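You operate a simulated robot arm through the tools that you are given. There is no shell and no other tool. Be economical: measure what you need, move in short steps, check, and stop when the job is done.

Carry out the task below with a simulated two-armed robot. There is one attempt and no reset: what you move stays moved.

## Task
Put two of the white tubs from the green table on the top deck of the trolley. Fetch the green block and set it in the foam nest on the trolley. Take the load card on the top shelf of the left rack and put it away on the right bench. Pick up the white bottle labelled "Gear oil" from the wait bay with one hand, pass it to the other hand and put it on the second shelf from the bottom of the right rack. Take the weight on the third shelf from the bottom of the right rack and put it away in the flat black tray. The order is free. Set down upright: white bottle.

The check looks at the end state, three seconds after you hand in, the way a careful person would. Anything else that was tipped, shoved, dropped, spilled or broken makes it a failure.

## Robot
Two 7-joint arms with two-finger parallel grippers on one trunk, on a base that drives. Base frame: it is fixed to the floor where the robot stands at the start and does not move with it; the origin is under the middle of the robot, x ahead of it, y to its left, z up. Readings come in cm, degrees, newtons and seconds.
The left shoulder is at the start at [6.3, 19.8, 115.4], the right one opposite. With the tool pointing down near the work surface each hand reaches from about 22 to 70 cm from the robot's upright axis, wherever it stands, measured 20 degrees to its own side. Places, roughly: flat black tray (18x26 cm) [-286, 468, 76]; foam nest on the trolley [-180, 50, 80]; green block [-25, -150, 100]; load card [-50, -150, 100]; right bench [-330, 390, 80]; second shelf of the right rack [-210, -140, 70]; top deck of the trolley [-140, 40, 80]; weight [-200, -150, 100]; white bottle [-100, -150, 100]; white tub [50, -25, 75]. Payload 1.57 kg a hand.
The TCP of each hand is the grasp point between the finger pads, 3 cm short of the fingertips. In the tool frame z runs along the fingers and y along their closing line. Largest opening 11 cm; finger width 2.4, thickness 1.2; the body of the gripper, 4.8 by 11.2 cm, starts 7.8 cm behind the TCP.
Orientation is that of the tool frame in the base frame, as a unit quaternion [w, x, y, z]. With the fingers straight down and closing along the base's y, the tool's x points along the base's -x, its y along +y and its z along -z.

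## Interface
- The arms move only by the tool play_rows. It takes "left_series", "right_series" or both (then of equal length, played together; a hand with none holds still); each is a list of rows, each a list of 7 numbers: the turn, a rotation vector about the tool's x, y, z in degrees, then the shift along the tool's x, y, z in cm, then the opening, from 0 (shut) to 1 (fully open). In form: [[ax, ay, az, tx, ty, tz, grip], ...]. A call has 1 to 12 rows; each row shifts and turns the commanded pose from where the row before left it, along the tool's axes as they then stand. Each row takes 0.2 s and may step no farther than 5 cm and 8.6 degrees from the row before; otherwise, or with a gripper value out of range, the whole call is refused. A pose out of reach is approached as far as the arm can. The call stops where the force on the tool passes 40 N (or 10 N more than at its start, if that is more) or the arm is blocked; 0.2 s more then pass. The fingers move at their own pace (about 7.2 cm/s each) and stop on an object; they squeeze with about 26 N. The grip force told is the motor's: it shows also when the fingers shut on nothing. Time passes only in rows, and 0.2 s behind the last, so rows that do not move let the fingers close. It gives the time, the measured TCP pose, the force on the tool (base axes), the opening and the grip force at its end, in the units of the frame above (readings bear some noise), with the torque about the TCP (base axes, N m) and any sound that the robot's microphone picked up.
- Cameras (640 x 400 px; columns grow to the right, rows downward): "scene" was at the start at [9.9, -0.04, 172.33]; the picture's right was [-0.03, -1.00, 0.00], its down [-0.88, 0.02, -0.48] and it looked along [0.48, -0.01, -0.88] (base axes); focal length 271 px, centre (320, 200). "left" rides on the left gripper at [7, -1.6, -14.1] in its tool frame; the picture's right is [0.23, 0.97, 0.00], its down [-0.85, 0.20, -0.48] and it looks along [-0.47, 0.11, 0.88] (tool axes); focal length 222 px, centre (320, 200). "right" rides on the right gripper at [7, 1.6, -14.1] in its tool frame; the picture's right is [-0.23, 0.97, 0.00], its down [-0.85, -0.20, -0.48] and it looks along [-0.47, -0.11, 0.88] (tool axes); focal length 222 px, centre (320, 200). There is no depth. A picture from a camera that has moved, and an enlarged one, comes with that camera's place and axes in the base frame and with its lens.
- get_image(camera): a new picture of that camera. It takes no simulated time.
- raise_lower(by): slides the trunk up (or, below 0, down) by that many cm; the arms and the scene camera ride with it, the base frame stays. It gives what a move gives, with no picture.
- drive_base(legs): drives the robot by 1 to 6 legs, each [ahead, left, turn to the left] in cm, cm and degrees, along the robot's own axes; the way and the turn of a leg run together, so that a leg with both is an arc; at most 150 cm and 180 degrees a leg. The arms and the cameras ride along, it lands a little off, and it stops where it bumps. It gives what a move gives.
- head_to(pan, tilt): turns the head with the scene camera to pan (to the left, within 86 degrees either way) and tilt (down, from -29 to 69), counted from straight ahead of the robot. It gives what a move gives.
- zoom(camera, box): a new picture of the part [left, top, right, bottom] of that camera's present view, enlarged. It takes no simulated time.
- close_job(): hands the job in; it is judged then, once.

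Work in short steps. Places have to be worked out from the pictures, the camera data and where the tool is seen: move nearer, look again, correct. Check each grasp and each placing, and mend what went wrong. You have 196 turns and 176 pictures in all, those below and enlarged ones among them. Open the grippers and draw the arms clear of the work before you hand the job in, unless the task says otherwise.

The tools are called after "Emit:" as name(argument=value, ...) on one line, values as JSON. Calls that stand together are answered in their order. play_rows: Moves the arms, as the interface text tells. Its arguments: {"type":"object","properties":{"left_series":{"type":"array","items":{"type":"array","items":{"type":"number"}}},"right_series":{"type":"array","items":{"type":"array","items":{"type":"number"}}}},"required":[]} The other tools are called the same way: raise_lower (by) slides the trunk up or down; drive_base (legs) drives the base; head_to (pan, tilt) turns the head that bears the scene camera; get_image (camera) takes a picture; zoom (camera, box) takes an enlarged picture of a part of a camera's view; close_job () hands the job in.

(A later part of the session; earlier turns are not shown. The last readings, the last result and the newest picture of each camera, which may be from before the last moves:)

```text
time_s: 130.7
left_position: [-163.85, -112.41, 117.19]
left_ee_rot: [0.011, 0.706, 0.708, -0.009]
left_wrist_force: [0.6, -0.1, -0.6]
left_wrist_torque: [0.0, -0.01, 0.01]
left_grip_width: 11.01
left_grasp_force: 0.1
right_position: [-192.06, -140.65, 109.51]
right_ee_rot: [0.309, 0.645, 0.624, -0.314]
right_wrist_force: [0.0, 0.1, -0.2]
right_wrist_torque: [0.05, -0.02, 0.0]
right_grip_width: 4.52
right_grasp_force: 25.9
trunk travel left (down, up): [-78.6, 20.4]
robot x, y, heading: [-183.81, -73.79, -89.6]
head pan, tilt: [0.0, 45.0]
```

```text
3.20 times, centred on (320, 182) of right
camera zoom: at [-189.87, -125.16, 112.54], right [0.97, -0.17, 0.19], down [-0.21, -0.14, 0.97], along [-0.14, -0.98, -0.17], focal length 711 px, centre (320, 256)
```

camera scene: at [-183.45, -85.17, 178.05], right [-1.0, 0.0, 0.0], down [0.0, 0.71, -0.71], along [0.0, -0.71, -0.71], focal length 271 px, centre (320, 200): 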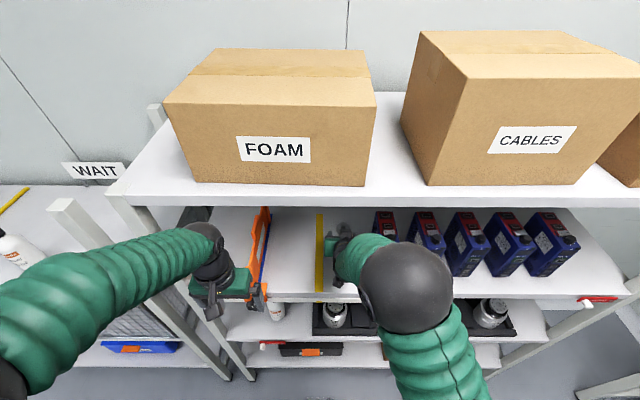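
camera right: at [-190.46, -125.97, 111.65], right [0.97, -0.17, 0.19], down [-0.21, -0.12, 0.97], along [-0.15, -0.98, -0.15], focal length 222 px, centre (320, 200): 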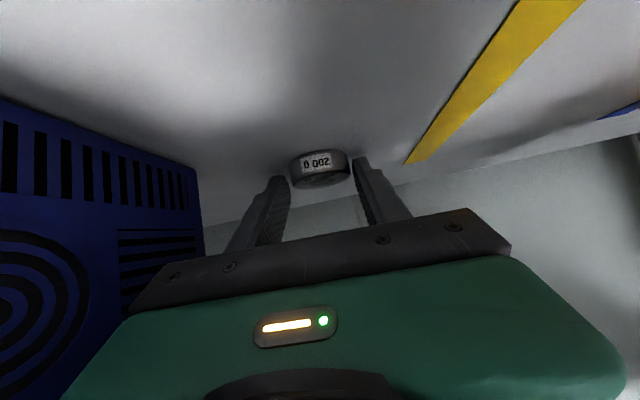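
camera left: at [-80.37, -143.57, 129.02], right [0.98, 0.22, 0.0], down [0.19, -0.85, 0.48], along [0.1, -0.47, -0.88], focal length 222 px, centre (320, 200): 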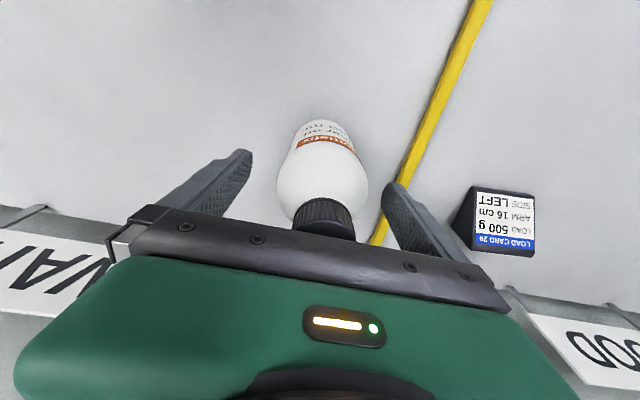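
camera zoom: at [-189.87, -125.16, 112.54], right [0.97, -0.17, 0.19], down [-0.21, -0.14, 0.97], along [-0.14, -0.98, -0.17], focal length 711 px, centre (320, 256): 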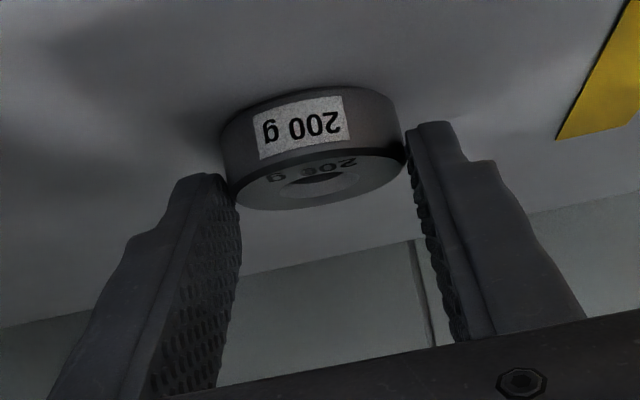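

Gripped at 4.5 cm. I lift 2 cm straight up and check.

Emit:
play_rows(right_series=[[0, 0, 0, -0.8, 0, -0.6, 0.3], [0, 0, 0, -0.8, 0, -0.6, 0.3], [0, 0, 0, 0, 0, 0, 0.3]])

Emit:
zoom(camera="right", box=[220, 120, 420, 245])

```text
time_s: 131.5
left_position: [-163.8, -112.55, 117.27]
left_ee_rot: [0.012, 0.706, 0.708, -0.01]
left_wrist_force: [-1.0, 0.2, -0.4]
left_wrist_torque: [-0.02, 0.02, 0.03]
left_grip_width: 10.99
left_grasp_force: 0.0
right_position: [-191.99, -140.66, 111.26]
right_ee_rot: [0.31, 0.645, 0.624, -0.315]
right_wrist_force: [0.4, -1.0, -2.0]
right_wrist_torque: [0.03, -0.04, -0.03]
right_grip_width: 4.56
right_grasp_force: 26.1
trunk travel left (down, up): [-78.6, 20.4]
robot x, y, heading: [-183.98, -74.26, -90.0]
head pan, tilt: [0.0, 45.0]
```

```text
3.20 times, centred on (320, 182) of right
camera zoom: at [-189.88, -125.21, 114.42], right [0.97, -0.17, 0.19], down [-0.21, -0.14, 0.97], along [-0.14, -0.98, -0.17], focal length 711 px, centre (320, 256)
```

zoom: 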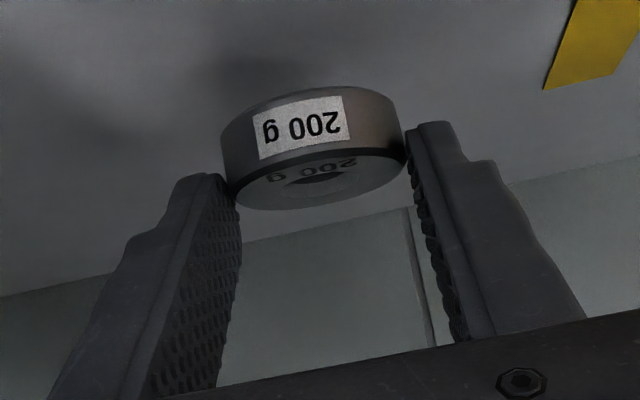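

The weight is held. I lift a bit more and back out of the rack.

Emit:
play_rows(right_series=[[0, 0, 0, -1.2, 0, -0.9, 0.3], [0, 0, 0, -1.2, 0, -0.9, 0.3], [0, 0, 0, 0, 0, 0, 0.3]])

Emit:
drive_base(legs=[[-42, 0, 0]])

Emit:
play_rows(right_series=[[0, 0, 0, 1.5, 0, -3, 0.3], [0, 0, 0, 1.5, 0, -3, 0.3], [0, 0, 0, 1.5, 0, -3, 0.3], [0, 0, 0, 0, 0, -3, 0.3], [0, 0, 0, 0, 0, 0, 0.3]])

Emit:
zoom(camera="right", box=[220, 120, 420, 245])

```text
time_s: 132.3
left_position: [-163.69, -112.45, 117.22]
left_ee_rot: [0.011, 0.705, 0.709, -0.009]
left_wrist_force: [-0.1, -0.8, 0.3]
left_wrist_torque: [-0.01, 0.02, 0.0]
left_grip_width: 11.0
left_grasp_force: 0.0
right_position: [-192.04, -140.59, 114.13]
right_ee_rot: [0.31, 0.645, 0.624, -0.315]
right_wrist_force: [-0.5, 0.2, -3.1]
right_wrist_torque: [0.03, -0.04, 0.0]
right_grip_width: 4.53
right_grasp_force: 26.1
trunk travel left (down, up): [-78.6, 20.4]
robot x, y, heading: [-183.98, -74.29, -90.0]
head pan, tilt: [0.0, 45.0]
```

```text
time_s: 134.9
left_position: [-163.76, -70.88, 117.12]
left_ee_rot: [0.012, 0.705, 0.71, -0.009]
left_wrist_force: [-0.3, -0.3, -0.3]
left_wrist_torque: [0.02, 0.02, -0.02]
left_grip_width: 11.0
left_grasp_force: 0.0
right_position: [-191.94, -99.14, 114.09]
right_ee_rot: [0.309, 0.645, 0.624, -0.314]
right_wrist_force: [-0.4, 0.3, -2.0]
right_wrist_torque: [0.02, 0.02, -0.02]
right_grip_width: 4.56
right_grasp_force: 25.8
trunk travel left (down, up): [-78.6, 20.4]
robot x, y, heading: [-183.97, -32.18, -89.6]
head pan, tilt: [0.0, 45.0]
```

```text
time_s: 136.1
left_position: [-163.84, -70.73, 117.39]
left_ee_rot: [0.012, 0.705, 0.709, -0.009]
left_wrist_force: [-0.7, -0.4, 0.7]
left_wrist_torque: [-0.01, -0.05, -0.02]
left_grip_width: 11.0
left_grasp_force: 0.1
right_position: [-191.67, -86.42, 117.91]
right_ee_rot: [0.311, 0.644, 0.624, -0.314]
right_wrist_force: [-0.3, -0.3, -0.8]
right_wrist_torque: [0.01, -0.02, -0.01]
right_grip_width: 4.57
right_grasp_force: 26.1
trunk travel left (down, up): [-78.6, 20.4]
robot x, y, heading: [-184.35, -32.19, -89.9]
head pan, tilt: [0.0, 45.0]
```

```text
3.20 times, centred on (320, 182) of right
camera zoom: at [-189.68, -71.09, 120.95], right [0.97, -0.17, 0.19], down [-0.21, -0.14, 0.97], along [-0.14, -0.98, -0.17], focal length 711 px, centre (320, 256)
```

zoom: 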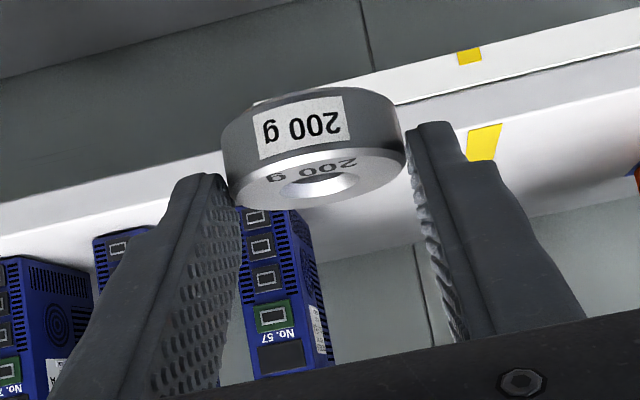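

Good. I raise the trunk and drive to the left end of the left rack for the green block.

Emit:
raise_lower(by=18)

Emit:
drive_base(legs=[[0, 143, 0], [40, 0, 0]])

Emit:
head_to(pan=10, tilt=50)

Emit:
get_image(camera="scene")

Emit:
get_image(camera="left")

```text
time_s: 138.1
left_position: [-163.75, -70.67, 135.28]
left_ee_rot: [0.013, 0.705, 0.709, -0.009]
left_wrist_force: [0.9, 0.8, -0.5]
left_wrist_torque: [-0.01, 0.02, -0.01]
left_grip_width: 10.99
left_grasp_force: 0.1
right_position: [-191.67, -86.36, 135.89]
right_ee_rot: [0.311, 0.645, 0.623, -0.316]
right_wrist_force: [-0.6, -0.1, -2.0]
right_wrist_torque: [0.03, 0.0, 0.0]
right_grip_width: 4.55
right_grasp_force: 25.5
trunk travel left (down, up): [-96.6, 2.4]
robot x, y, heading: [-183.87, -32.64, -89.3]
head pan, tilt: [0.0, 45.0]
```

```text
time_s: 147.5
left_position: [-17.6, -111.73, 135.43]
left_ee_rot: [0.013, 0.704, 0.71, -0.011]
left_wrist_force: [1.0, 0.6, 0.6]
left_wrist_torque: [0.01, -0.03, 0.02]
left_grip_width: 11.0
left_grasp_force: 0.1
right_position: [-45.52, -127.75, 136.08]
right_ee_rot: [0.312, 0.643, 0.624, -0.316]
right_wrist_force: [-0.6, 0.8, -2.2]
right_wrist_torque: [0.07, 0.01, -0.04]
right_grip_width: 4.55
right_grasp_force: 25.9
trunk travel left (down, up): [-96.6, 2.4]
robot x, y, heading: [-37.93, -74.04, -89.4]
head pan, tilt: [0.0, 45.0]
```

```text
time_s: 148.2
left_position: [-17.74, -111.99, 135.36]
left_ee_rot: [0.014, 0.704, 0.71, -0.01]
left_wrist_force: [-1.2, 0.5, -0.1]
left_wrist_torque: [-0.02, -0.01, 0.0]
left_grip_width: 11.0
left_grasp_force: 0.1
right_position: [-45.59, -127.86, 136.01]
right_ee_rot: [0.311, 0.645, 0.623, -0.315]
right_wrist_force: [-0.3, -0.9, -2.6]
right_wrist_torque: [0.04, 0.0, -0.05]
right_grip_width: 4.52
right_grasp_force: 26.0
trunk travel left (down, up): [-96.6, 2.4]
robot x, y, heading: [-37.35, -74.15, -89.7]
head pan, tilt: [10.0, 50.0]
```

```text
85 pictures are left
camera scene: at [-36.34, -84.61, 195.35], right [-0.98, -0.18, 0.0], down [-0.14, 0.75, -0.64], along [0.11, -0.63, -0.77], focal length 271 px, centre (320, 200)
```

scene: 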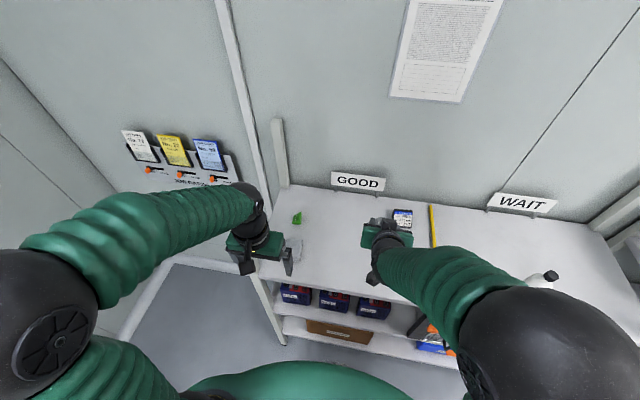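

```text
84 pictures are left
camera left: at [-19.43, -104.54, 149.33], right [0.97, 0.24, 0.0], down [0.2, -0.84, 0.51], along [0.12, -0.49, -0.86], focal length 222 px, centre (320, 200)
```

left: 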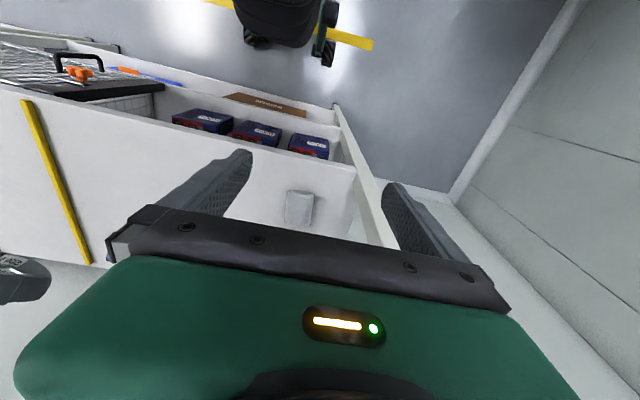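

The rack's front-left post (≈(−3, −123), up to z≈138) is near the left forearm, so I shift the robot right and closer before reaching.

Emit:
drive_base(legs=[[0, -13, 0], [14, 0, 0]])

Emit:
play_rows(left_series=[[0, 0, 0, -3.2, 2.2, 0, 1], [0, 0, 0, -3.2, 2.2, 0, 1], [0, 0, 0, -3.2, 2.2, 0, 1], [0, 0, 0, -3.2, 2.2, 0, 1], [0, 0, 0, -3.2, 2.2, 0, 1], [0, 0, 0, 0, 0, 0, 1]])

Emit:
head_to(pan=25, tilt=50)

Emit:
get_image(camera="scene")

Emit:
get_image(camera="left")

```text
time_s: 150.4
left_position: [-27.32, -125.67, 135.06]
left_ee_rot: [0.007, 0.703, 0.711, -0.02]
left_wrist_force: [-0.5, 0.6, 0.2]
left_wrist_torque: [-0.06, -0.05, 0.02]
left_grip_width: 10.99
left_grasp_force: 0.1
right_position: [-55.03, -141.29, 136.43]
right_ee_rot: [0.307, 0.638, 0.628, -0.323]
right_wrist_force: [1.7, 1.1, -1.0]
right_wrist_torque: [0.01, 0.01, -0.02]
right_grip_width: 4.51
right_grasp_force: 26.3
trunk travel left (down, up): [-96.6, 2.4]
robot x, y, heading: [-50.28, -88.26, -89.8]
head pan, tilt: [10.0, 50.0]
```

```text
time_s: 151.8
left_position: [-20.75, -142.27, 136.52]
left_ee_rot: [0.016, 0.704, 0.71, -0.006]
left_wrist_force: [0.4, -0.1, 0.1]
left_wrist_torque: [0.03, -0.06, 0.02]
left_grip_width: 10.98
left_grasp_force: 0.0
right_position: [-59.7, -142.25, 135.92]
right_ee_rot: [0.315, 0.645, 0.622, -0.312]
right_wrist_force: [-1.5, 0.0, -1.5]
right_wrist_torque: [0.06, -0.05, 0.06]
right_grip_width: 4.57
right_grasp_force: 25.7
trunk travel left (down, up): [-96.6, 2.4]
robot x, y, heading: [-50.7, -88.39, -89.5]
head pan, tilt: [10.0, 50.0]
```

```text
time_s: 152.6
left_position: [-18.73, -142.3, 135.99]
left_ee_rot: [0.011, 0.702, 0.712, -0.011]
left_wrist_force: [-0.2, -0.4, -0.6]
left_wrist_torque: [0.02, 0.03, 0.01]
left_grip_width: 11.02
left_grasp_force: 0.1
right_position: [-57.47, -142.35, 135.93]
right_ee_rot: [0.312, 0.642, 0.626, -0.314]
right_wrist_force: [0.4, 0.6, -1.8]
right_wrist_torque: [0.06, 0.0, 0.03]
right_grip_width: 4.54
right_grasp_force: 25.3
trunk travel left (down, up): [-96.6, 2.4]
robot x, y, heading: [-50.4, -88.32, -89.7]
head pan, tilt: [25.0, 50.0]
```

```text
83 pictures are left
camera scene: at [-45.75, -98.63, 195.31], right [-0.9, -0.43, 0.0], down [-0.33, 0.69, -0.64], along [0.27, -0.58, -0.77], focal length 271 px, centre (320, 200)
```

scene: 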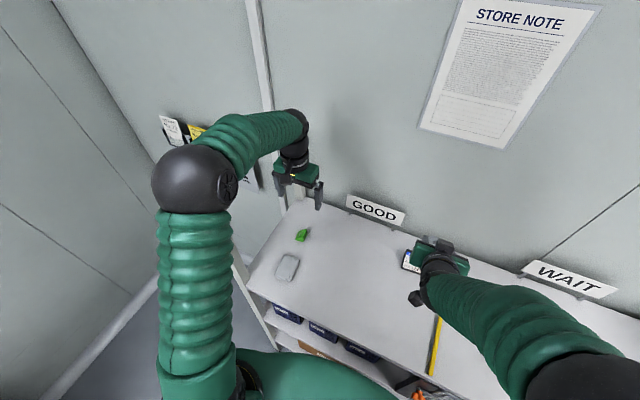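

```text
82 pictures are left
camera left: at [-20.48, -134.88, 149.91], right [0.97, 0.24, -0.01], down [0.21, -0.84, 0.51], along [0.12, -0.49, -0.86], focal length 222 px, centre (320, 200)
```

left: 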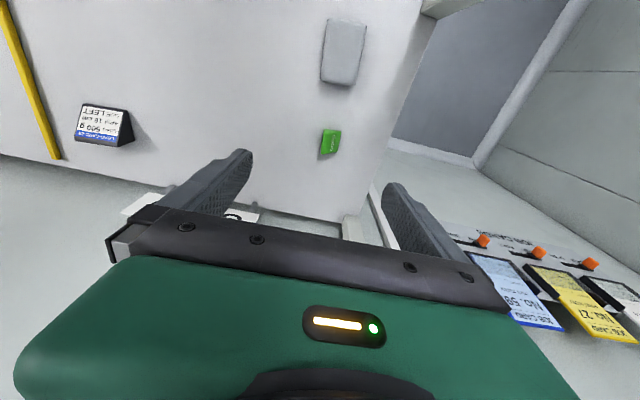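

Elbow is well above the post. I zoom in on the block to judge its shape before descending.

Emit:
zoom(camera="left", box=[290, 100, 370, 170])

Emit:
zoom(camera="scene", box=[270, 210, 330, 260])

```text
5.71 times, centred on (330, 135) of left
camera zoom: at [-20.48, -134.88, 149.91], right [0.97, 0.24, -0.01], down [0.21, -0.84, 0.51], along [0.12, -0.49, -0.86], focal length 1269 px, centre (263, 571)
```

zoom: 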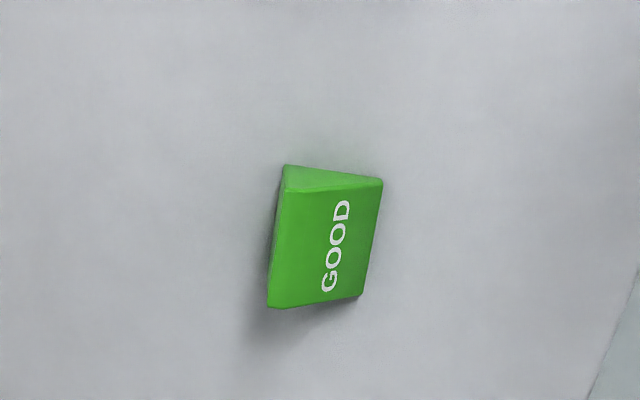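

```text
8.00 times, centred on (300, 235) of scene
camera zoom: at [-45.75, -98.63, 195.31], right [-0.9, -0.43, 0.0], down [-0.33, 0.69, -0.64], along [0.27, -0.58, -0.77], focal length 2165 px, centre (480, -80)
```

zoom: 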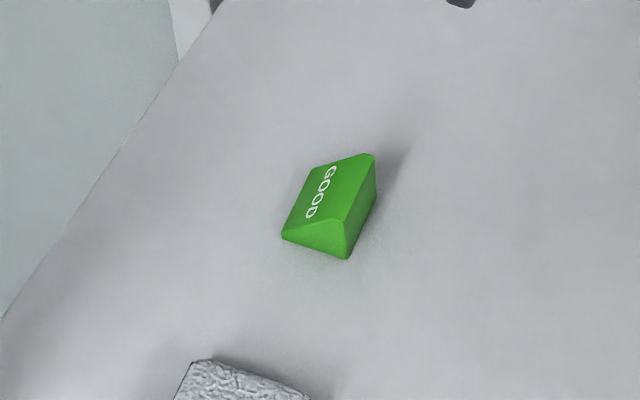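

It is a small "GOOD" wedge, ridge along y, ≈4.6 cm long at (−15.7, −146). I rotate the left tool 82° so the fingers close on its parallel ends.

Emit:
play_rows(left_series=[[0, 0, 8.3, 0, 0, 0, 1], [0, 0, 8.3, 0, 0, 0, 1], [0, 0, 8.3, 0, 0, 0, 1], [0, 0, 8.3, 0, 0, 0, 1], [0, 0, 8.3, 0, 0, 0, 1], [0, 0, 8.3, 0, 0, 0, 1], [0, 0, 8.3, 0, 0, 0, 1], [0, 0, 8.3, 0, 0, 0, 1], [0, 0, 8.3, 0, 0, 0, 1], [0, 0, 8.3, 0, 0, 0, 1], [0, 0, 0, 0, 0, 0, 1]])

Emit:
get_image(camera="left")

Emit:
get_image(camera="scene")

```text
time_s: 155.0
left_position: [-18.78, -142.39, 135.8]
left_ee_rot: [0.016, 0.998, 0.066, 0.001]
left_wrist_force: [-0.1, -0.3, -0.3]
left_wrist_torque: [0.0, 0.01, 0.01]
left_grip_width: 10.98
left_grasp_force: 0.1
right_position: [-57.74, -142.29, 135.83]
right_ee_rot: [0.311, 0.642, 0.626, -0.315]
right_wrist_force: [0.0, 0.5, -2.3]
right_wrist_torque: [0.03, 0.01, -0.01]
right_grip_width: 4.54
right_grasp_force: 26.6
trunk travel left (down, up): [-96.6, 2.4]
robot x, y, heading: [-50.42, -88.47, -89.6]
head pan, tilt: [25.0, 50.0]
```

```text
79 pictures are left
camera left: at [-12.15, -139.31, 149.99], right [0.35, -0.93, 0.03], down [-0.82, -0.3, 0.48], along [-0.44, -0.2, -0.87], focal length 222 px, centre (320, 200)
```

left: 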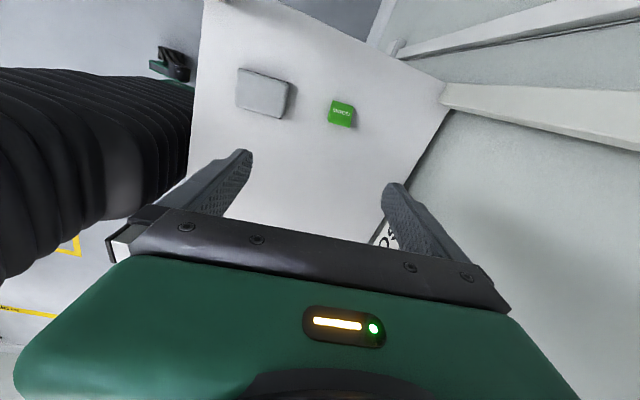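

```text
78 pictures are left
camera scene: at [-47.03, -98.65, 195.33], right [-0.9, -0.43, 0.0], down [-0.33, 0.69, -0.64], along [0.28, -0.58, -0.77], focal length 271 px, centre (320, 200)
```

scene: 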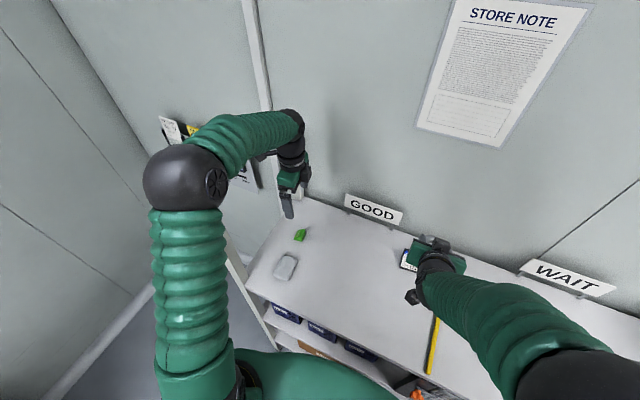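

Aligned over (−15.7, −146.2). I set the opening to 0.75, move over and descend to z≈112.

Emit:
play_rows(left_series=[[0, 0, 0, 1.3, 2.1, 0, 0.75], [0, 0, 0, 1.3, 2.1, 0, 0.75], [0, 0, 0, 0, 0, 4.5, 0.75], [0, 0, 0, 0, 0, 4.5, 0.75], [0, 0, 0, 0, 0, 4.5, 0.75], [0, 0, 0, 0, 0, 4.5, 0.75], [0, 0, 0, 0, 0, 3.5, 0.75], [0, 0, 0, 0, 0, 2, 0.75], [0, 0, 0, 0, 0, 0, 0.75]])

Emit:
get_image(camera="left")

Emit:
zoom(camera="scene", box=[140, 120, 380, 300])

```text
time_s: 157.0
left_position: [-15.27, -146.58, 112.54]
left_ee_rot: [0.016, 0.998, 0.067, 0.0]
left_wrist_force: [0.7, 0.3, -0.9]
left_wrist_torque: [0.0, -0.01, 0.0]
left_grip_width: 8.25
left_grasp_force: 0.0
right_position: [-57.64, -142.3, 135.91]
right_ee_rot: [0.311, 0.642, 0.626, -0.315]
right_wrist_force: [-0.1, 0.1, -1.5]
right_wrist_torque: [0.03, -0.01, 0.0]
right_grip_width: 4.53
right_grasp_force: 26.0
trunk travel left (down, up): [-96.6, 2.4]
robot x, y, heading: [-50.23, -88.37, -89.9]
head pan, tilt: [25.0, 50.0]
```

```text
77 pictures are left
camera left: at [-8.66, -143.73, 126.73], right [0.36, -0.93, 0.03], down [-0.82, -0.3, 0.49], along [-0.45, -0.2, -0.87], focal length 222 px, centre (320, 200)
```

left: 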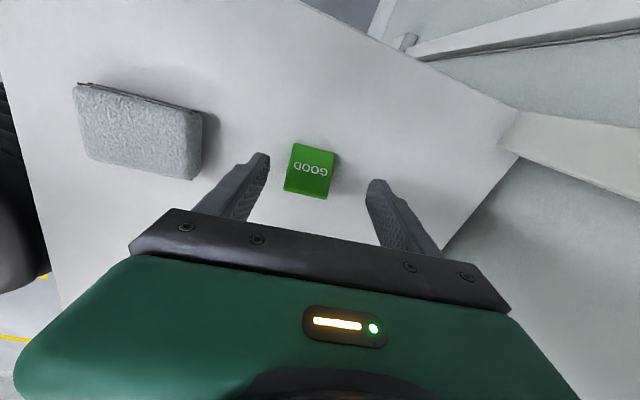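

```text
2.22 times, centred on (260, 210) of scene
camera zoom: at [-46.7, -98.73, 195.32], right [-0.9, -0.43, 0.0], down [-0.33, 0.69, -0.64], along [0.27, -0.58, -0.77], focal length 602 px, centre (453, 178)
```

zoom: 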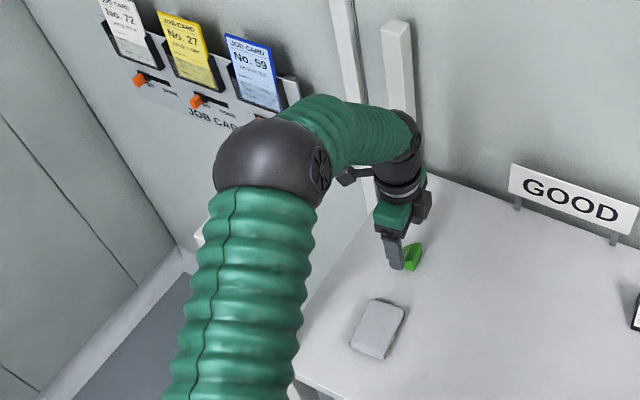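

Small correction, descend to z≈109.8 and close on the block.

Emit:
play_rows(left_series=[[0, 0, 0, -1.1, -0.4, 1, 0.75], [0, 0, 0, 0, 0, 1, 0.75], [0, 0, 0, 0, 0, 0.7, 0.75], [0, 0, 0, 0, 0, 0, 0.55], [0, 0, 0, 0, 0, 0, 0.35], [0, 0, 0, 0, 0, 0, 0.3], [0, 0, 0, 0, 0, 0, 0.3], [0, 0, 0, 0, 0, 0, 0.3]])

Emit:
get_image(camera="left")

```text
time_s: 158.8
left_position: [-16.69, -146.69, 109.98]
left_ee_rot: [0.016, 0.998, 0.067, 0.0]
left_wrist_force: [0.5, -0.1, -0.2]
left_wrist_torque: [0.02, 0.0, 0.03]
left_grip_width: 3.88
left_grasp_force: 26.3
right_position: [-57.8, -142.24, 135.93]
right_ee_rot: [0.311, 0.642, 0.626, -0.315]
right_wrist_force: [-1.0, -0.4, -1.3]
right_wrist_torque: [0.07, 0.01, 0.01]
right_grip_width: 4.55
right_grasp_force: 25.7
trunk travel left (down, up): [-96.6, 2.4]
robot x, y, heading: [-50.27, -88.26, -89.7]
head pan, tilt: [25.0, 50.0]
```

```text
75 pictures are left
camera left: at [-10.05, -143.62, 124.08], right [0.36, -0.93, 0.03], down [-0.82, -0.3, 0.49], along [-0.45, -0.2, -0.87], focal length 222 px, centre (320, 200)
```

left: 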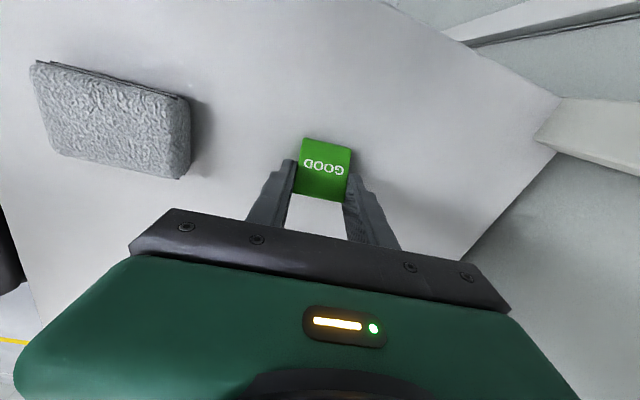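

Gripped at 3.9 cm. Lift and back away from the rack.

Emit:
play_rows(left_series=[[0, 0, 0, 0, 0, -2, 0.3], [0, 0, 0, 0, 0, -4, 0.3], [0, 0, 0, 0, 0, -4, 0.3], [0, 0, 0, 0, 0, -4, 0.3], [0, 0, 0, 0, 0, -4, 0.3], [0, 0, 0, 0, 0, -4, 0.3], [0, 0, 0, 0, 0, -3, 0.3]])

Emit:
drive_base(legs=[[-45, 0, 0]])

Emit:
get_image(camera="left")

Emit:
get_image(camera="scene")

```text
time_s: 160.4
left_position: [-17.04, -145.73, 134.94]
left_ee_rot: [0.016, 0.998, 0.066, 0.0]
left_wrist_force: [-0.8, 0.2, -0.5]
left_wrist_torque: [-0.03, 0.03, 0.01]
left_grip_width: 3.89
left_grasp_force: 26.9
right_position: [-57.66, -142.2, 135.88]
right_ee_rot: [0.311, 0.642, 0.626, -0.315]
right_wrist_force: [0.6, -0.7, -2.4]
right_wrist_torque: [0.06, -0.03, 0.01]
right_grip_width: 4.53
right_grasp_force: 26.4
trunk travel left (down, up): [-96.6, 2.4]
robot x, y, heading: [-50.37, -88.28, -89.9]
head pan, tilt: [25.0, 50.0]
```

```text
time_s: 163.1
left_position: [-17.22, -102.28, 134.51]
left_ee_rot: [0.014, 0.998, 0.065, 0.0]
left_wrist_force: [-0.2, 0.7, 0.4]
left_wrist_torque: [0.0, 0.02, 0.01]
left_grip_width: 3.89
left_grasp_force: 25.8
right_position: [-57.88, -98.92, 135.69]
right_ee_rot: [0.309, 0.643, 0.626, -0.314]
right_wrist_force: [0.1, 1.0, -1.5]
right_wrist_torque: [0.03, -0.04, 0.0]
right_grip_width: 4.57
right_grasp_force: 26.3
trunk travel left (down, up): [-96.6, 2.4]
robot x, y, heading: [-50.5, -44.16, -89.8]
head pan, tilt: [25.0, 50.0]
```

```text
74 pictures are left
camera left: at [-10.57, -99.41, 148.62], right [0.35, -0.93, 0.03], down [-0.82, -0.3, 0.48], along [-0.45, -0.19, -0.87], focal length 222 px, centre (320, 200)
```

left: 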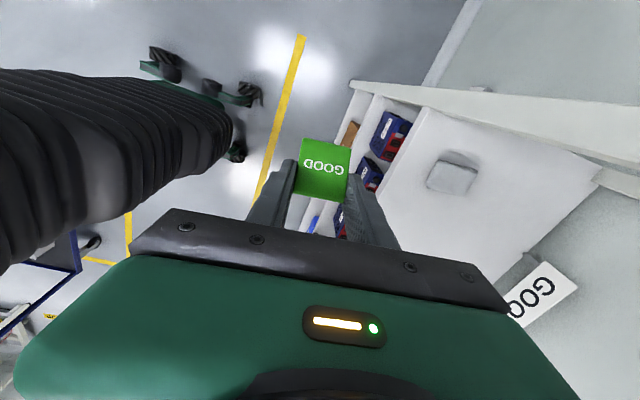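

```text
73 pictures are left
camera scene: at [-46.98, -55.51, 195.28], right [-0.9, -0.43, 0.0], down [-0.33, 0.7, -0.64], along [0.27, -0.58, -0.77], focal length 271 px, centre (320, 200)
```

scene: 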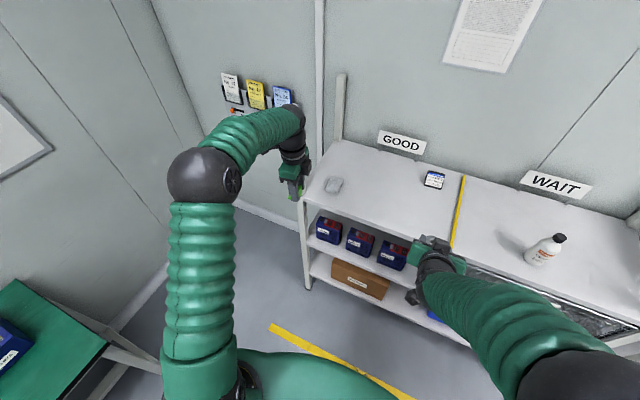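

Block is held. I turn around and drive to the trolley's side, aligned for the left hand over the nest.

Emit:
drive_base(legs=[[0, 0, 180], [0, 104, 0], [18, 0, 0]])

Emit:
head_to(pan=15, tilt=55)

Emit:
get_image(camera="scene")

Emit:
get_image(camera="left")

```text
time_s: 176.9
left_position: [-190.23, 18.62, 135.12]
left_ee_rot: [-0.002, -0.109, 0.994, 0.018]
left_wrist_force: [0.4, 0.1, 0.4]
left_wrist_torque: [0.03, 0.01, -0.01]
left_grip_width: 3.88
left_grasp_force: 25.8
right_position: [-149.22, 18.67, 136.1]
right_ee_rot: [-0.302, 0.651, -0.615, -0.326]
right_wrist_force: [0.1, 0.1, -2.2]
right_wrist_torque: [-0.06, 0.01, 0.04]
right_grip_width: 4.55
right_grasp_force: 26.2
trunk travel left (down, up): [-96.6, 2.4]
robot x, y, heading: [-152.55, -34.95, 95.1]
head pan, tilt: [25.0, 50.0]
```

```text
time_s: 177.6
left_position: [-190.13, 18.81, 135.13]
left_ee_rot: [-0.003, -0.109, 0.994, 0.019]
left_wrist_force: [0.8, 0.6, -0.5]
left_wrist_torque: [-0.01, -0.02, -0.02]
left_grip_width: 3.88
left_grasp_force: 25.4
right_position: [-149.34, 18.63, 136.04]
right_ee_rot: [-0.302, 0.652, -0.614, -0.326]
right_wrist_force: [0.2, -0.6, -2.2]
right_wrist_torque: [-0.03, 0.02, 0.01]
right_grip_width: 4.54
right_grasp_force: 25.7
trunk travel left (down, up): [-96.6, 2.4]
robot x, y, heading: [-152.15, -35.18, 95.2]
head pan, tilt: [15.0, 55.0]
```

```text
72 pictures are left
camera scene: at [-155.1, -25.32, 194.7], right [0.94, 0.34, 0.0], down [0.28, -0.77, -0.57], along [-0.2, 0.54, -0.82], focal length 271 px, centre (320, 200)
```

scene: 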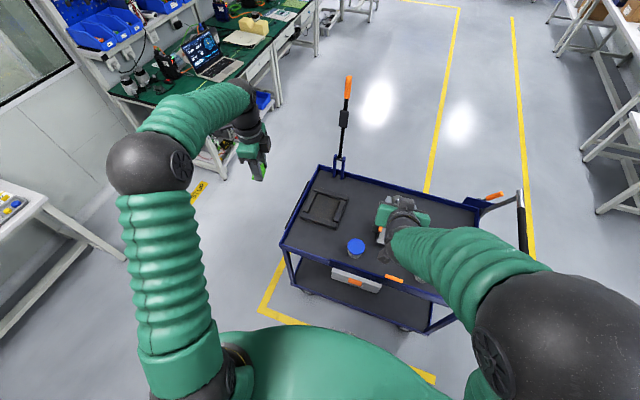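

```text
71 pictures are left
camera left: at [-196.48, 15.17, 149.18], right [-0.43, 0.9, 0.03], down [0.8, 0.36, 0.49], along [0.42, 0.24, -0.87], focal length 222 px, centre (320, 200)
```

left: 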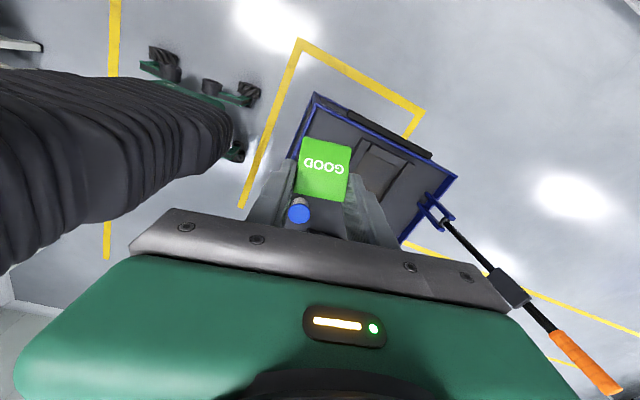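

I straighten, approach, lower the trunk 20 cm and look again.

Emit:
drive_base(legs=[[0, 0, -5], [14, 0, 0]])

Emit:
raise_lower(by=-20)

Emit:
get_image(camera="scene")

Emit:
get_image(camera="left")

```text
time_s: 179.4
left_position: [-185.59, 34.89, 135.32]
left_ee_rot: [0.0, -0.067, 0.998, 0.021]
left_wrist_force: [1.2, -1.0, 0.6]
left_wrist_torque: [0.0, -0.01, 0.0]
left_grip_width: 3.87
left_grasp_force: 25.7
right_position: [-144.9, 31.32, 136.33]
right_ee_rot: [0.317, -0.624, 0.641, 0.315]
right_wrist_force: [0.0, -0.4, -1.9]
right_wrist_torque: [0.0, 0.01, 0.02]
right_grip_width: 4.55
right_grasp_force: 25.9
trunk travel left (down, up): [-96.6, 2.4]
robot x, y, heading: [-152.73, -21.65, 90.5]
head pan, tilt: [15.0, 55.0]
```

```text
time_s: 181.6
left_position: [-185.81, 35.68, 114.89]
left_ee_rot: [0.001, -0.067, 0.998, 0.017]
left_wrist_force: [0.2, 0.2, 0.4]
left_wrist_torque: [-0.03, 0.02, 0.0]
left_grip_width: 3.86
left_grasp_force: 26.0
right_position: [-145.19, 32.2, 116.0]
right_ee_rot: [0.316, -0.625, 0.642, 0.312]
right_wrist_force: [-0.2, 0.0, -1.7]
right_wrist_torque: [-0.04, -0.05, 0.01]
right_grip_width: 4.55
right_grasp_force: 26.1
trunk travel left (down, up): [-76.6, 22.4]
robot x, y, heading: [-152.91, -21.61, 90.3]
head pan, tilt: [15.0, 55.0]
```

```text
70 pictures are left
camera scene: at [-154.7, -11.02, 174.68], right [0.96, 0.26, 0.0], down [0.22, -0.79, -0.57], along [-0.15, 0.55, -0.82], focal length 271 px, centre (320, 200)
```

scene: 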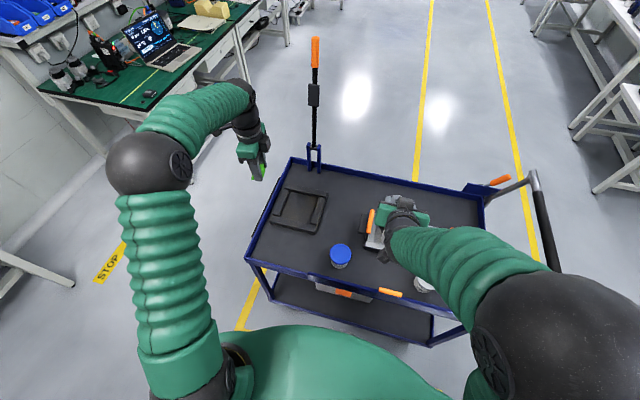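

```text
69 pictures are left
camera left: at [-192.54, 32.72, 128.99], right [-0.36, 0.93, 0.03], down [0.82, 0.3, 0.49], along [0.45, 0.2, -0.87], focal length 222 px, centre (320, 200)
```

left: 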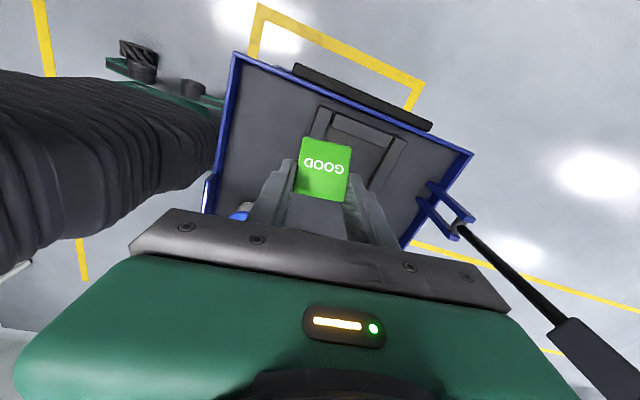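

Emit:
zoom(camera="scene", box=[250, 170, 350, 250])

Emit:
zoom(camera="left", box=[220, 60, 480, 240])

```text
5.00 times, centred on (300, 210) of scene
camera zoom: at [-154.7, -11.02, 174.68], right [0.96, 0.26, 0.0], down [0.22, -0.79, -0.57], along [-0.15, 0.55, -0.82], focal length 1353 px, centre (420, 150)
```

zoom: 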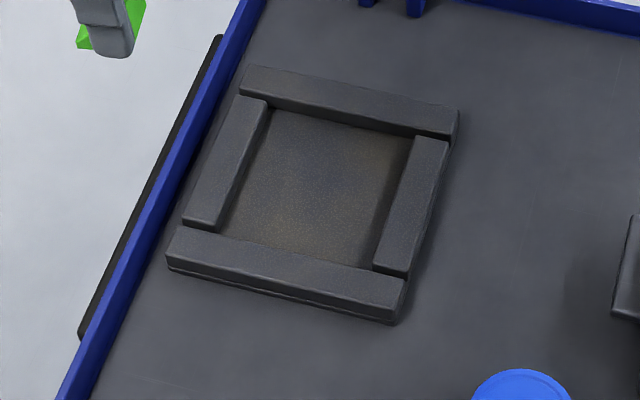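

```text
2.22 times, centred on (350, 150) of left
camera zoom: at [-192.54, 32.72, 128.99], right [-0.36, 0.93, 0.03], down [0.82, 0.3, 0.49], along [0.45, 0.2, -0.87], focal length 494 px, centre (253, 311)
```

zoom: 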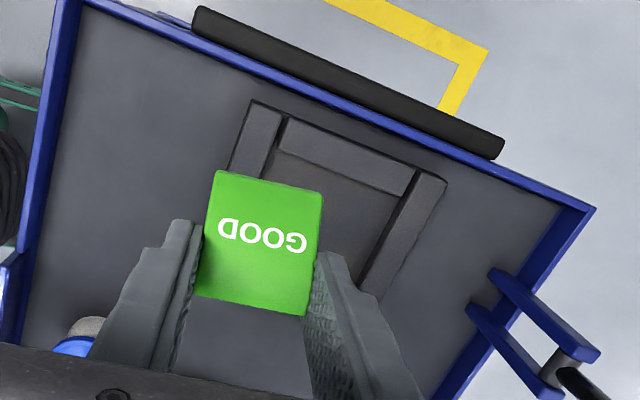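

Nest interior ≈ 12×11 cm centred at (−178.4, 46.2). I drive 5 cm closer and move the left hand above it, then check.

Emit:
drive_base(legs=[[5, 0, 0]])

Emit:
play_rows(left_series=[[0, 0, 0, -2.6, 1.5, 1, 0.3], [0, 0, 0, -2.6, 1.5, 3, 0.3], [0, 0, 0, -2.6, 1.5, 3, 0.3], [0, 0, 0, 0, 0, 4, 0.3], [0, 0, 0, 0, 0, 4, 0.3], [0, 0, 0, 0, 0, 0, 0.3]])

Emit:
get_image(camera="left")

Emit:
zoom(camera="scene", box=[200, 160, 360, 280])

```text
time_s: 182.5
left_position: [-185.9, 39.8, 115.49]
left_ee_rot: [0.0, -0.067, 0.998, 0.022]
left_wrist_force: [-0.2, -0.1, 0.8]
left_wrist_torque: [0.06, -0.07, 0.0]
left_grip_width: 3.87
left_grasp_force: 26.3
right_position: [-145.04, 36.16, 116.55]
right_ee_rot: [0.319, -0.624, 0.64, 0.315]
right_wrist_force: [-0.5, -0.2, -2.0]
right_wrist_torque: [-0.04, 0.0, -0.03]
right_grip_width: 4.54
right_grasp_force: 26.3
trunk travel left (down, up): [-76.6, 22.4]
robot x, y, heading: [-152.02, -16.12, 90.5]
head pan, tilt: [15.0, 55.0]
```

```text
time_s: 183.9
left_position: [-178.35, 46.63, 100.09]
left_ee_rot: [0.0, -0.067, 0.998, 0.018]
left_wrist_force: [-0.2, 0.1, 0.1]
left_wrist_torque: [0.03, 0.01, 0.02]
left_grip_width: 3.89
left_grasp_force: 26.0
right_position: [-145.16, 37.21, 116.17]
right_ee_rot: [0.315, -0.626, 0.641, 0.313]
right_wrist_force: [0.2, 0.2, -2.1]
right_wrist_torque: [-0.02, -0.01, 0.02]
right_grip_width: 4.53
right_grasp_force: 26.6
trunk travel left (down, up): [-76.6, 22.4]
robot x, y, heading: [-152.11, -16.5, 90.4]
head pan, tilt: [15.0, 55.0]
```

```text
66 pictures are left
camera left: at [-185.03, 43.58, 114.28], right [-0.36, 0.93, 0.03], down [0.82, 0.29, 0.49], along [0.44, 0.2, -0.87], focal length 222 px, centre (320, 200)
```

left: 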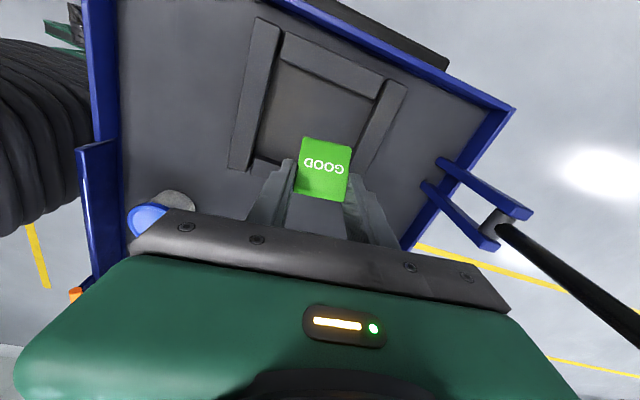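

```text
3.33 times, centred on (280, 220) of scene
camera zoom: at [-154.64, -5.98, 174.68], right [0.96, 0.26, 0.0], down [0.22, -0.79, -0.57], along [-0.15, 0.55, -0.82], focal length 902 px, centre (453, 133)
```

zoom: 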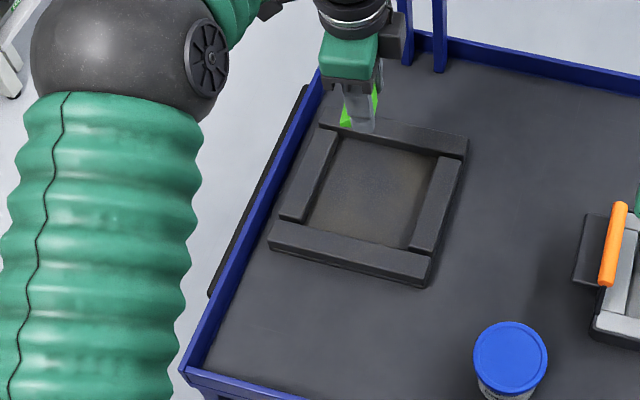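

Block is over the nest centre. I descend to z≈87, then in small steps.

Emit:
play_rows(left_series=[[0, 0, 0, 0, 0, 4, 0.3], [0, 0, 0, 0, 0, 4, 0.3], [0, 0, 0, 0, 0, 3, 0.3], [0, 0, 0, 0, 0, 1.5, 0.3], [0, 0, 0, 0, 0, 0, 0.3]])

Emit:
get_image(camera="left")

Emit:
zoom(camera="scene", box=[230, 170, 350, 260])

```text
time_s: 185.1
left_position: [-178.76, 47.33, 87.57]
left_ee_rot: [-0.001, -0.066, 0.998, 0.017]
left_wrist_force: [-0.3, -0.3, 0.5]
left_wrist_torque: [0.03, 0.02, 0.02]
left_grip_width: 3.9
left_grasp_force: 26.0
right_position: [-145.15, 37.2, 116.15]
right_ee_rot: [0.316, -0.625, 0.642, 0.312]
right_wrist_force: [-0.7, -0.2, -2.2]
right_wrist_torque: [-0.05, -0.03, 0.01]
right_grip_width: 4.53
right_grasp_force: 26.3
trunk travel left (down, up): [-76.6, 22.4]
robot x, y, heading: [-153.0, -16.7, 90.0]
head pan, tilt: [15.0, 55.0]
```

```text
64 pictures are left
camera left: at [-185.37, 44.24, 101.73], right [-0.36, 0.93, 0.03], down [0.82, 0.3, 0.49], along [0.44, 0.2, -0.87], focal length 222 px, centre (320, 200)
```

left: 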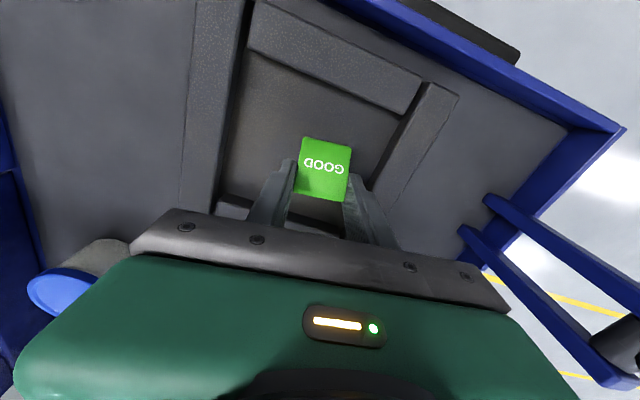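

```text
4.44 times, centred on (290, 215) of scene
camera zoom: at [-154.61, -5.85, 174.67], right [0.96, 0.26, 0.0], down [0.22, -0.79, -0.57], along [-0.15, 0.55, -0.82], focal length 1203 px, centre (453, 133)
```

zoom: 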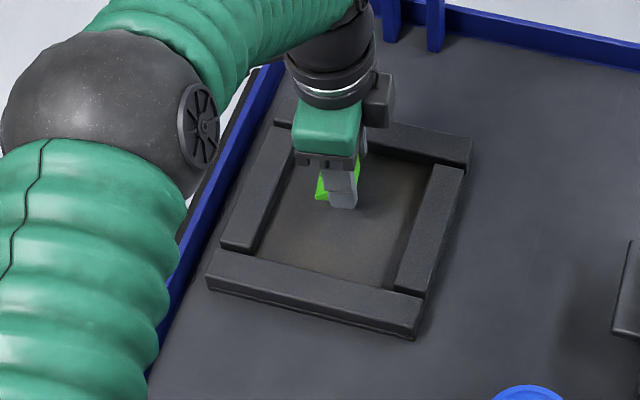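

It is inside the walls. I nudge 1 cm toward me and lower in small steps until contact.

Emit:
play_rows(left_series=[[0, 0, 0, -0.3, -1.1, 1, 0.3], [0, 0, 0, 0, 0, 0.8, 0.3], [0, 0, 0, 0, 0, 0.3, 0.3], [0, 0, 0, 0, 0, 0, 0.3]])

Emit:
play_rows(left_series=[[0, 0, 0, 0, 0, 0.4, 0.3], [0, 0, 0, 0, 0, 0.3, 0.3], [0, 0, 0, 0, 0, 0, 0.3]])

```text
time_s: 186.1
left_position: [-178.26, 46.12, 85.49]
left_ee_rot: [0.0, -0.067, 0.998, 0.017]
left_wrist_force: [0.3, 0.2, -0.1]
left_wrist_torque: [0.01, -0.03, 0.0]
left_grip_width: 3.9
left_grasp_force: 26.1
right_position: [-145.24, 37.27, 116.16]
right_ee_rot: [0.316, -0.625, 0.641, 0.313]
right_wrist_force: [0.5, -0.3, -2.4]
right_wrist_torque: [-0.03, 0.02, -0.03]
right_grip_width: 4.56
right_grasp_force: 25.5
trunk travel left (down, up): [-76.6, 22.4]
robot x, y, heading: [-152.65, -16.52, 90.3]
head pan, tilt: [15.0, 55.0]
```

```text
time_s: 186.9
left_position: [-178.43, 46.36, 84.68]
left_ee_rot: [0.0, -0.067, 0.998, 0.018]
left_wrist_force: [-0.4, -0.5, -0.4]
left_wrist_torque: [-0.01, 0.01, 0.01]
left_grip_width: 3.89
left_grasp_force: 25.9
right_position: [-145.02, 37.22, 116.19]
right_ee_rot: [0.315, -0.626, 0.641, 0.313]
right_wrist_force: [-0.2, -1.0, -2.5]
right_wrist_torque: [-0.08, -0.02, -0.01]
right_grip_width: 4.53
right_grasp_force: 26.1
trunk travel left (down, up): [-76.6, 22.4]
robot x, y, heading: [-152.09, -16.7, 90.0]
head pan, tilt: [15.0, 55.0]
```

Emit:
play_rows(left_series=[[0, 0, 0, 0, 0, 0.25, 0.3], [0, 0, 0, 0, 0, 0.25, 0.3], [0, 0, 0, 0, 0, 0, 0.3]])

Emit:
play_rows(left_series=[[0, 0, 0, 0, 0, 0.2, 0.3], [0, 0, 0, 0, 0, 0.2, 0.3], [0, 0, 0, 0, 0, 0, 0.3]])

```text
time_s: 187.7
left_position: [-178.34, 46.36, 84.5]
left_ee_rot: [0.0, -0.066, 0.998, 0.022]
left_wrist_force: [-3.5, 3.1, 21.6]
left_wrist_torque: [-0.3, 0.18, -0.06]
left_grip_width: 3.89
left_grasp_force: 26.5
right_position: [-144.91, 37.0, 116.28]
right_ee_rot: [0.316, -0.625, 0.641, 0.314]
right_wrist_force: [-0.1, -0.5, -2.9]
right_wrist_torque: [-0.04, -0.02, -0.01]
right_grip_width: 4.54
right_grasp_force: 26.2
trunk travel left (down, up): [-76.6, 22.4]
robot x, y, heading: [-152.59, -16.13, 90.3]
head pan, tilt: [15.0, 55.0]
```

```text
time_s: 188.5
left_position: [-178.2, 46.22, 84.25]
left_ee_rot: [-0.001, -0.068, 0.998, 0.02]
left_wrist_force: [-0.9, 3.6, 22.5]
left_wrist_torque: [-0.35, 0.05, -0.03]
left_grip_width: 3.89
left_grasp_force: 25.7
right_position: [-144.99, 37.03, 116.18]
right_ee_rot: [0.316, -0.625, 0.641, 0.314]
right_wrist_force: [-0.2, 0.4, -2.1]
right_wrist_torque: [-0.08, -0.02, 0.0]
right_grip_width: 4.5
right_grasp_force: 26.1
trunk travel left (down, up): [-76.6, 22.4]
robot x, y, heading: [-152.34, -16.04, 90.3]
head pan, tilt: [15.0, 55.0]
```

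Contact with the nest floor. Relieve, open modestly, and rise.

Emit:
play_rows(left_series=[[0, 0, 0, 0, 0, -0.5, 0.3], [0, 0, 0, 0, 0, 0, 0.5], [0, 0, 0, 0, 0, 0, 0.5], [0, 0, 0, 0, 0, -2, 0.5], [0, 0, 0, 0, 0, -4, 0.5], [0, 0, 0, 0, 0, -4, 0.5], [0, 0, 0, 0, 0, -4, 0.5], [0, 0, 0, 0, 0, -4, 0.5], [0, 0, 0, 0, 0, -4, 0.5]])

Emit:
zoom(camera="left", box=[160, 0, 480, 200])

```text
time_s: 190.5
left_position: [-178.22, 45.3, 106.76]
left_ee_rot: [0.0, -0.067, 0.998, 0.017]
left_wrist_force: [-0.1, 0.1, -0.1]
left_wrist_torque: [-0.01, -0.01, -0.01]
left_grip_width: 5.51
left_grasp_force: 0.1
right_position: [-145.16, 37.09, 116.0]
right_ee_rot: [0.316, -0.625, 0.642, 0.313]
right_wrist_force: [-0.5, 0.0, -1.3]
right_wrist_torque: [-0.05, 0.0, 0.01]
right_grip_width: 4.53
right_grasp_force: 25.9
trunk travel left (down, up): [-76.6, 22.4]
robot x, y, heading: [-152.66, -16.24, 90.0]
head pan, tilt: [15.0, 55.0]
```

```text
2.00 times, centred on (320, 100) of left
camera zoom: at [-184.81, 42.23, 120.82], right [-0.36, 0.93, 0.03], down [0.82, 0.3, 0.49], along [0.44, 0.2, -0.87], focal length 444 px, centre (320, 400)
```

zoom: 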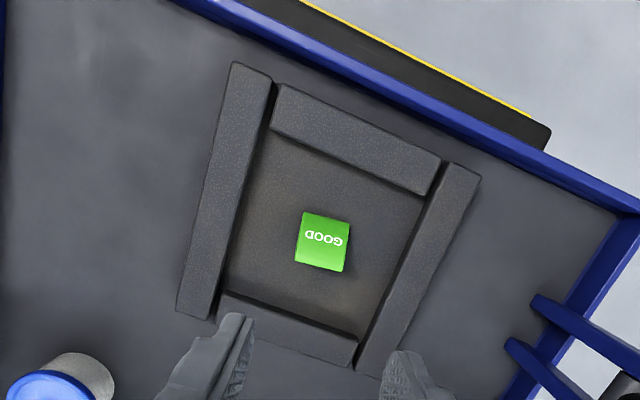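

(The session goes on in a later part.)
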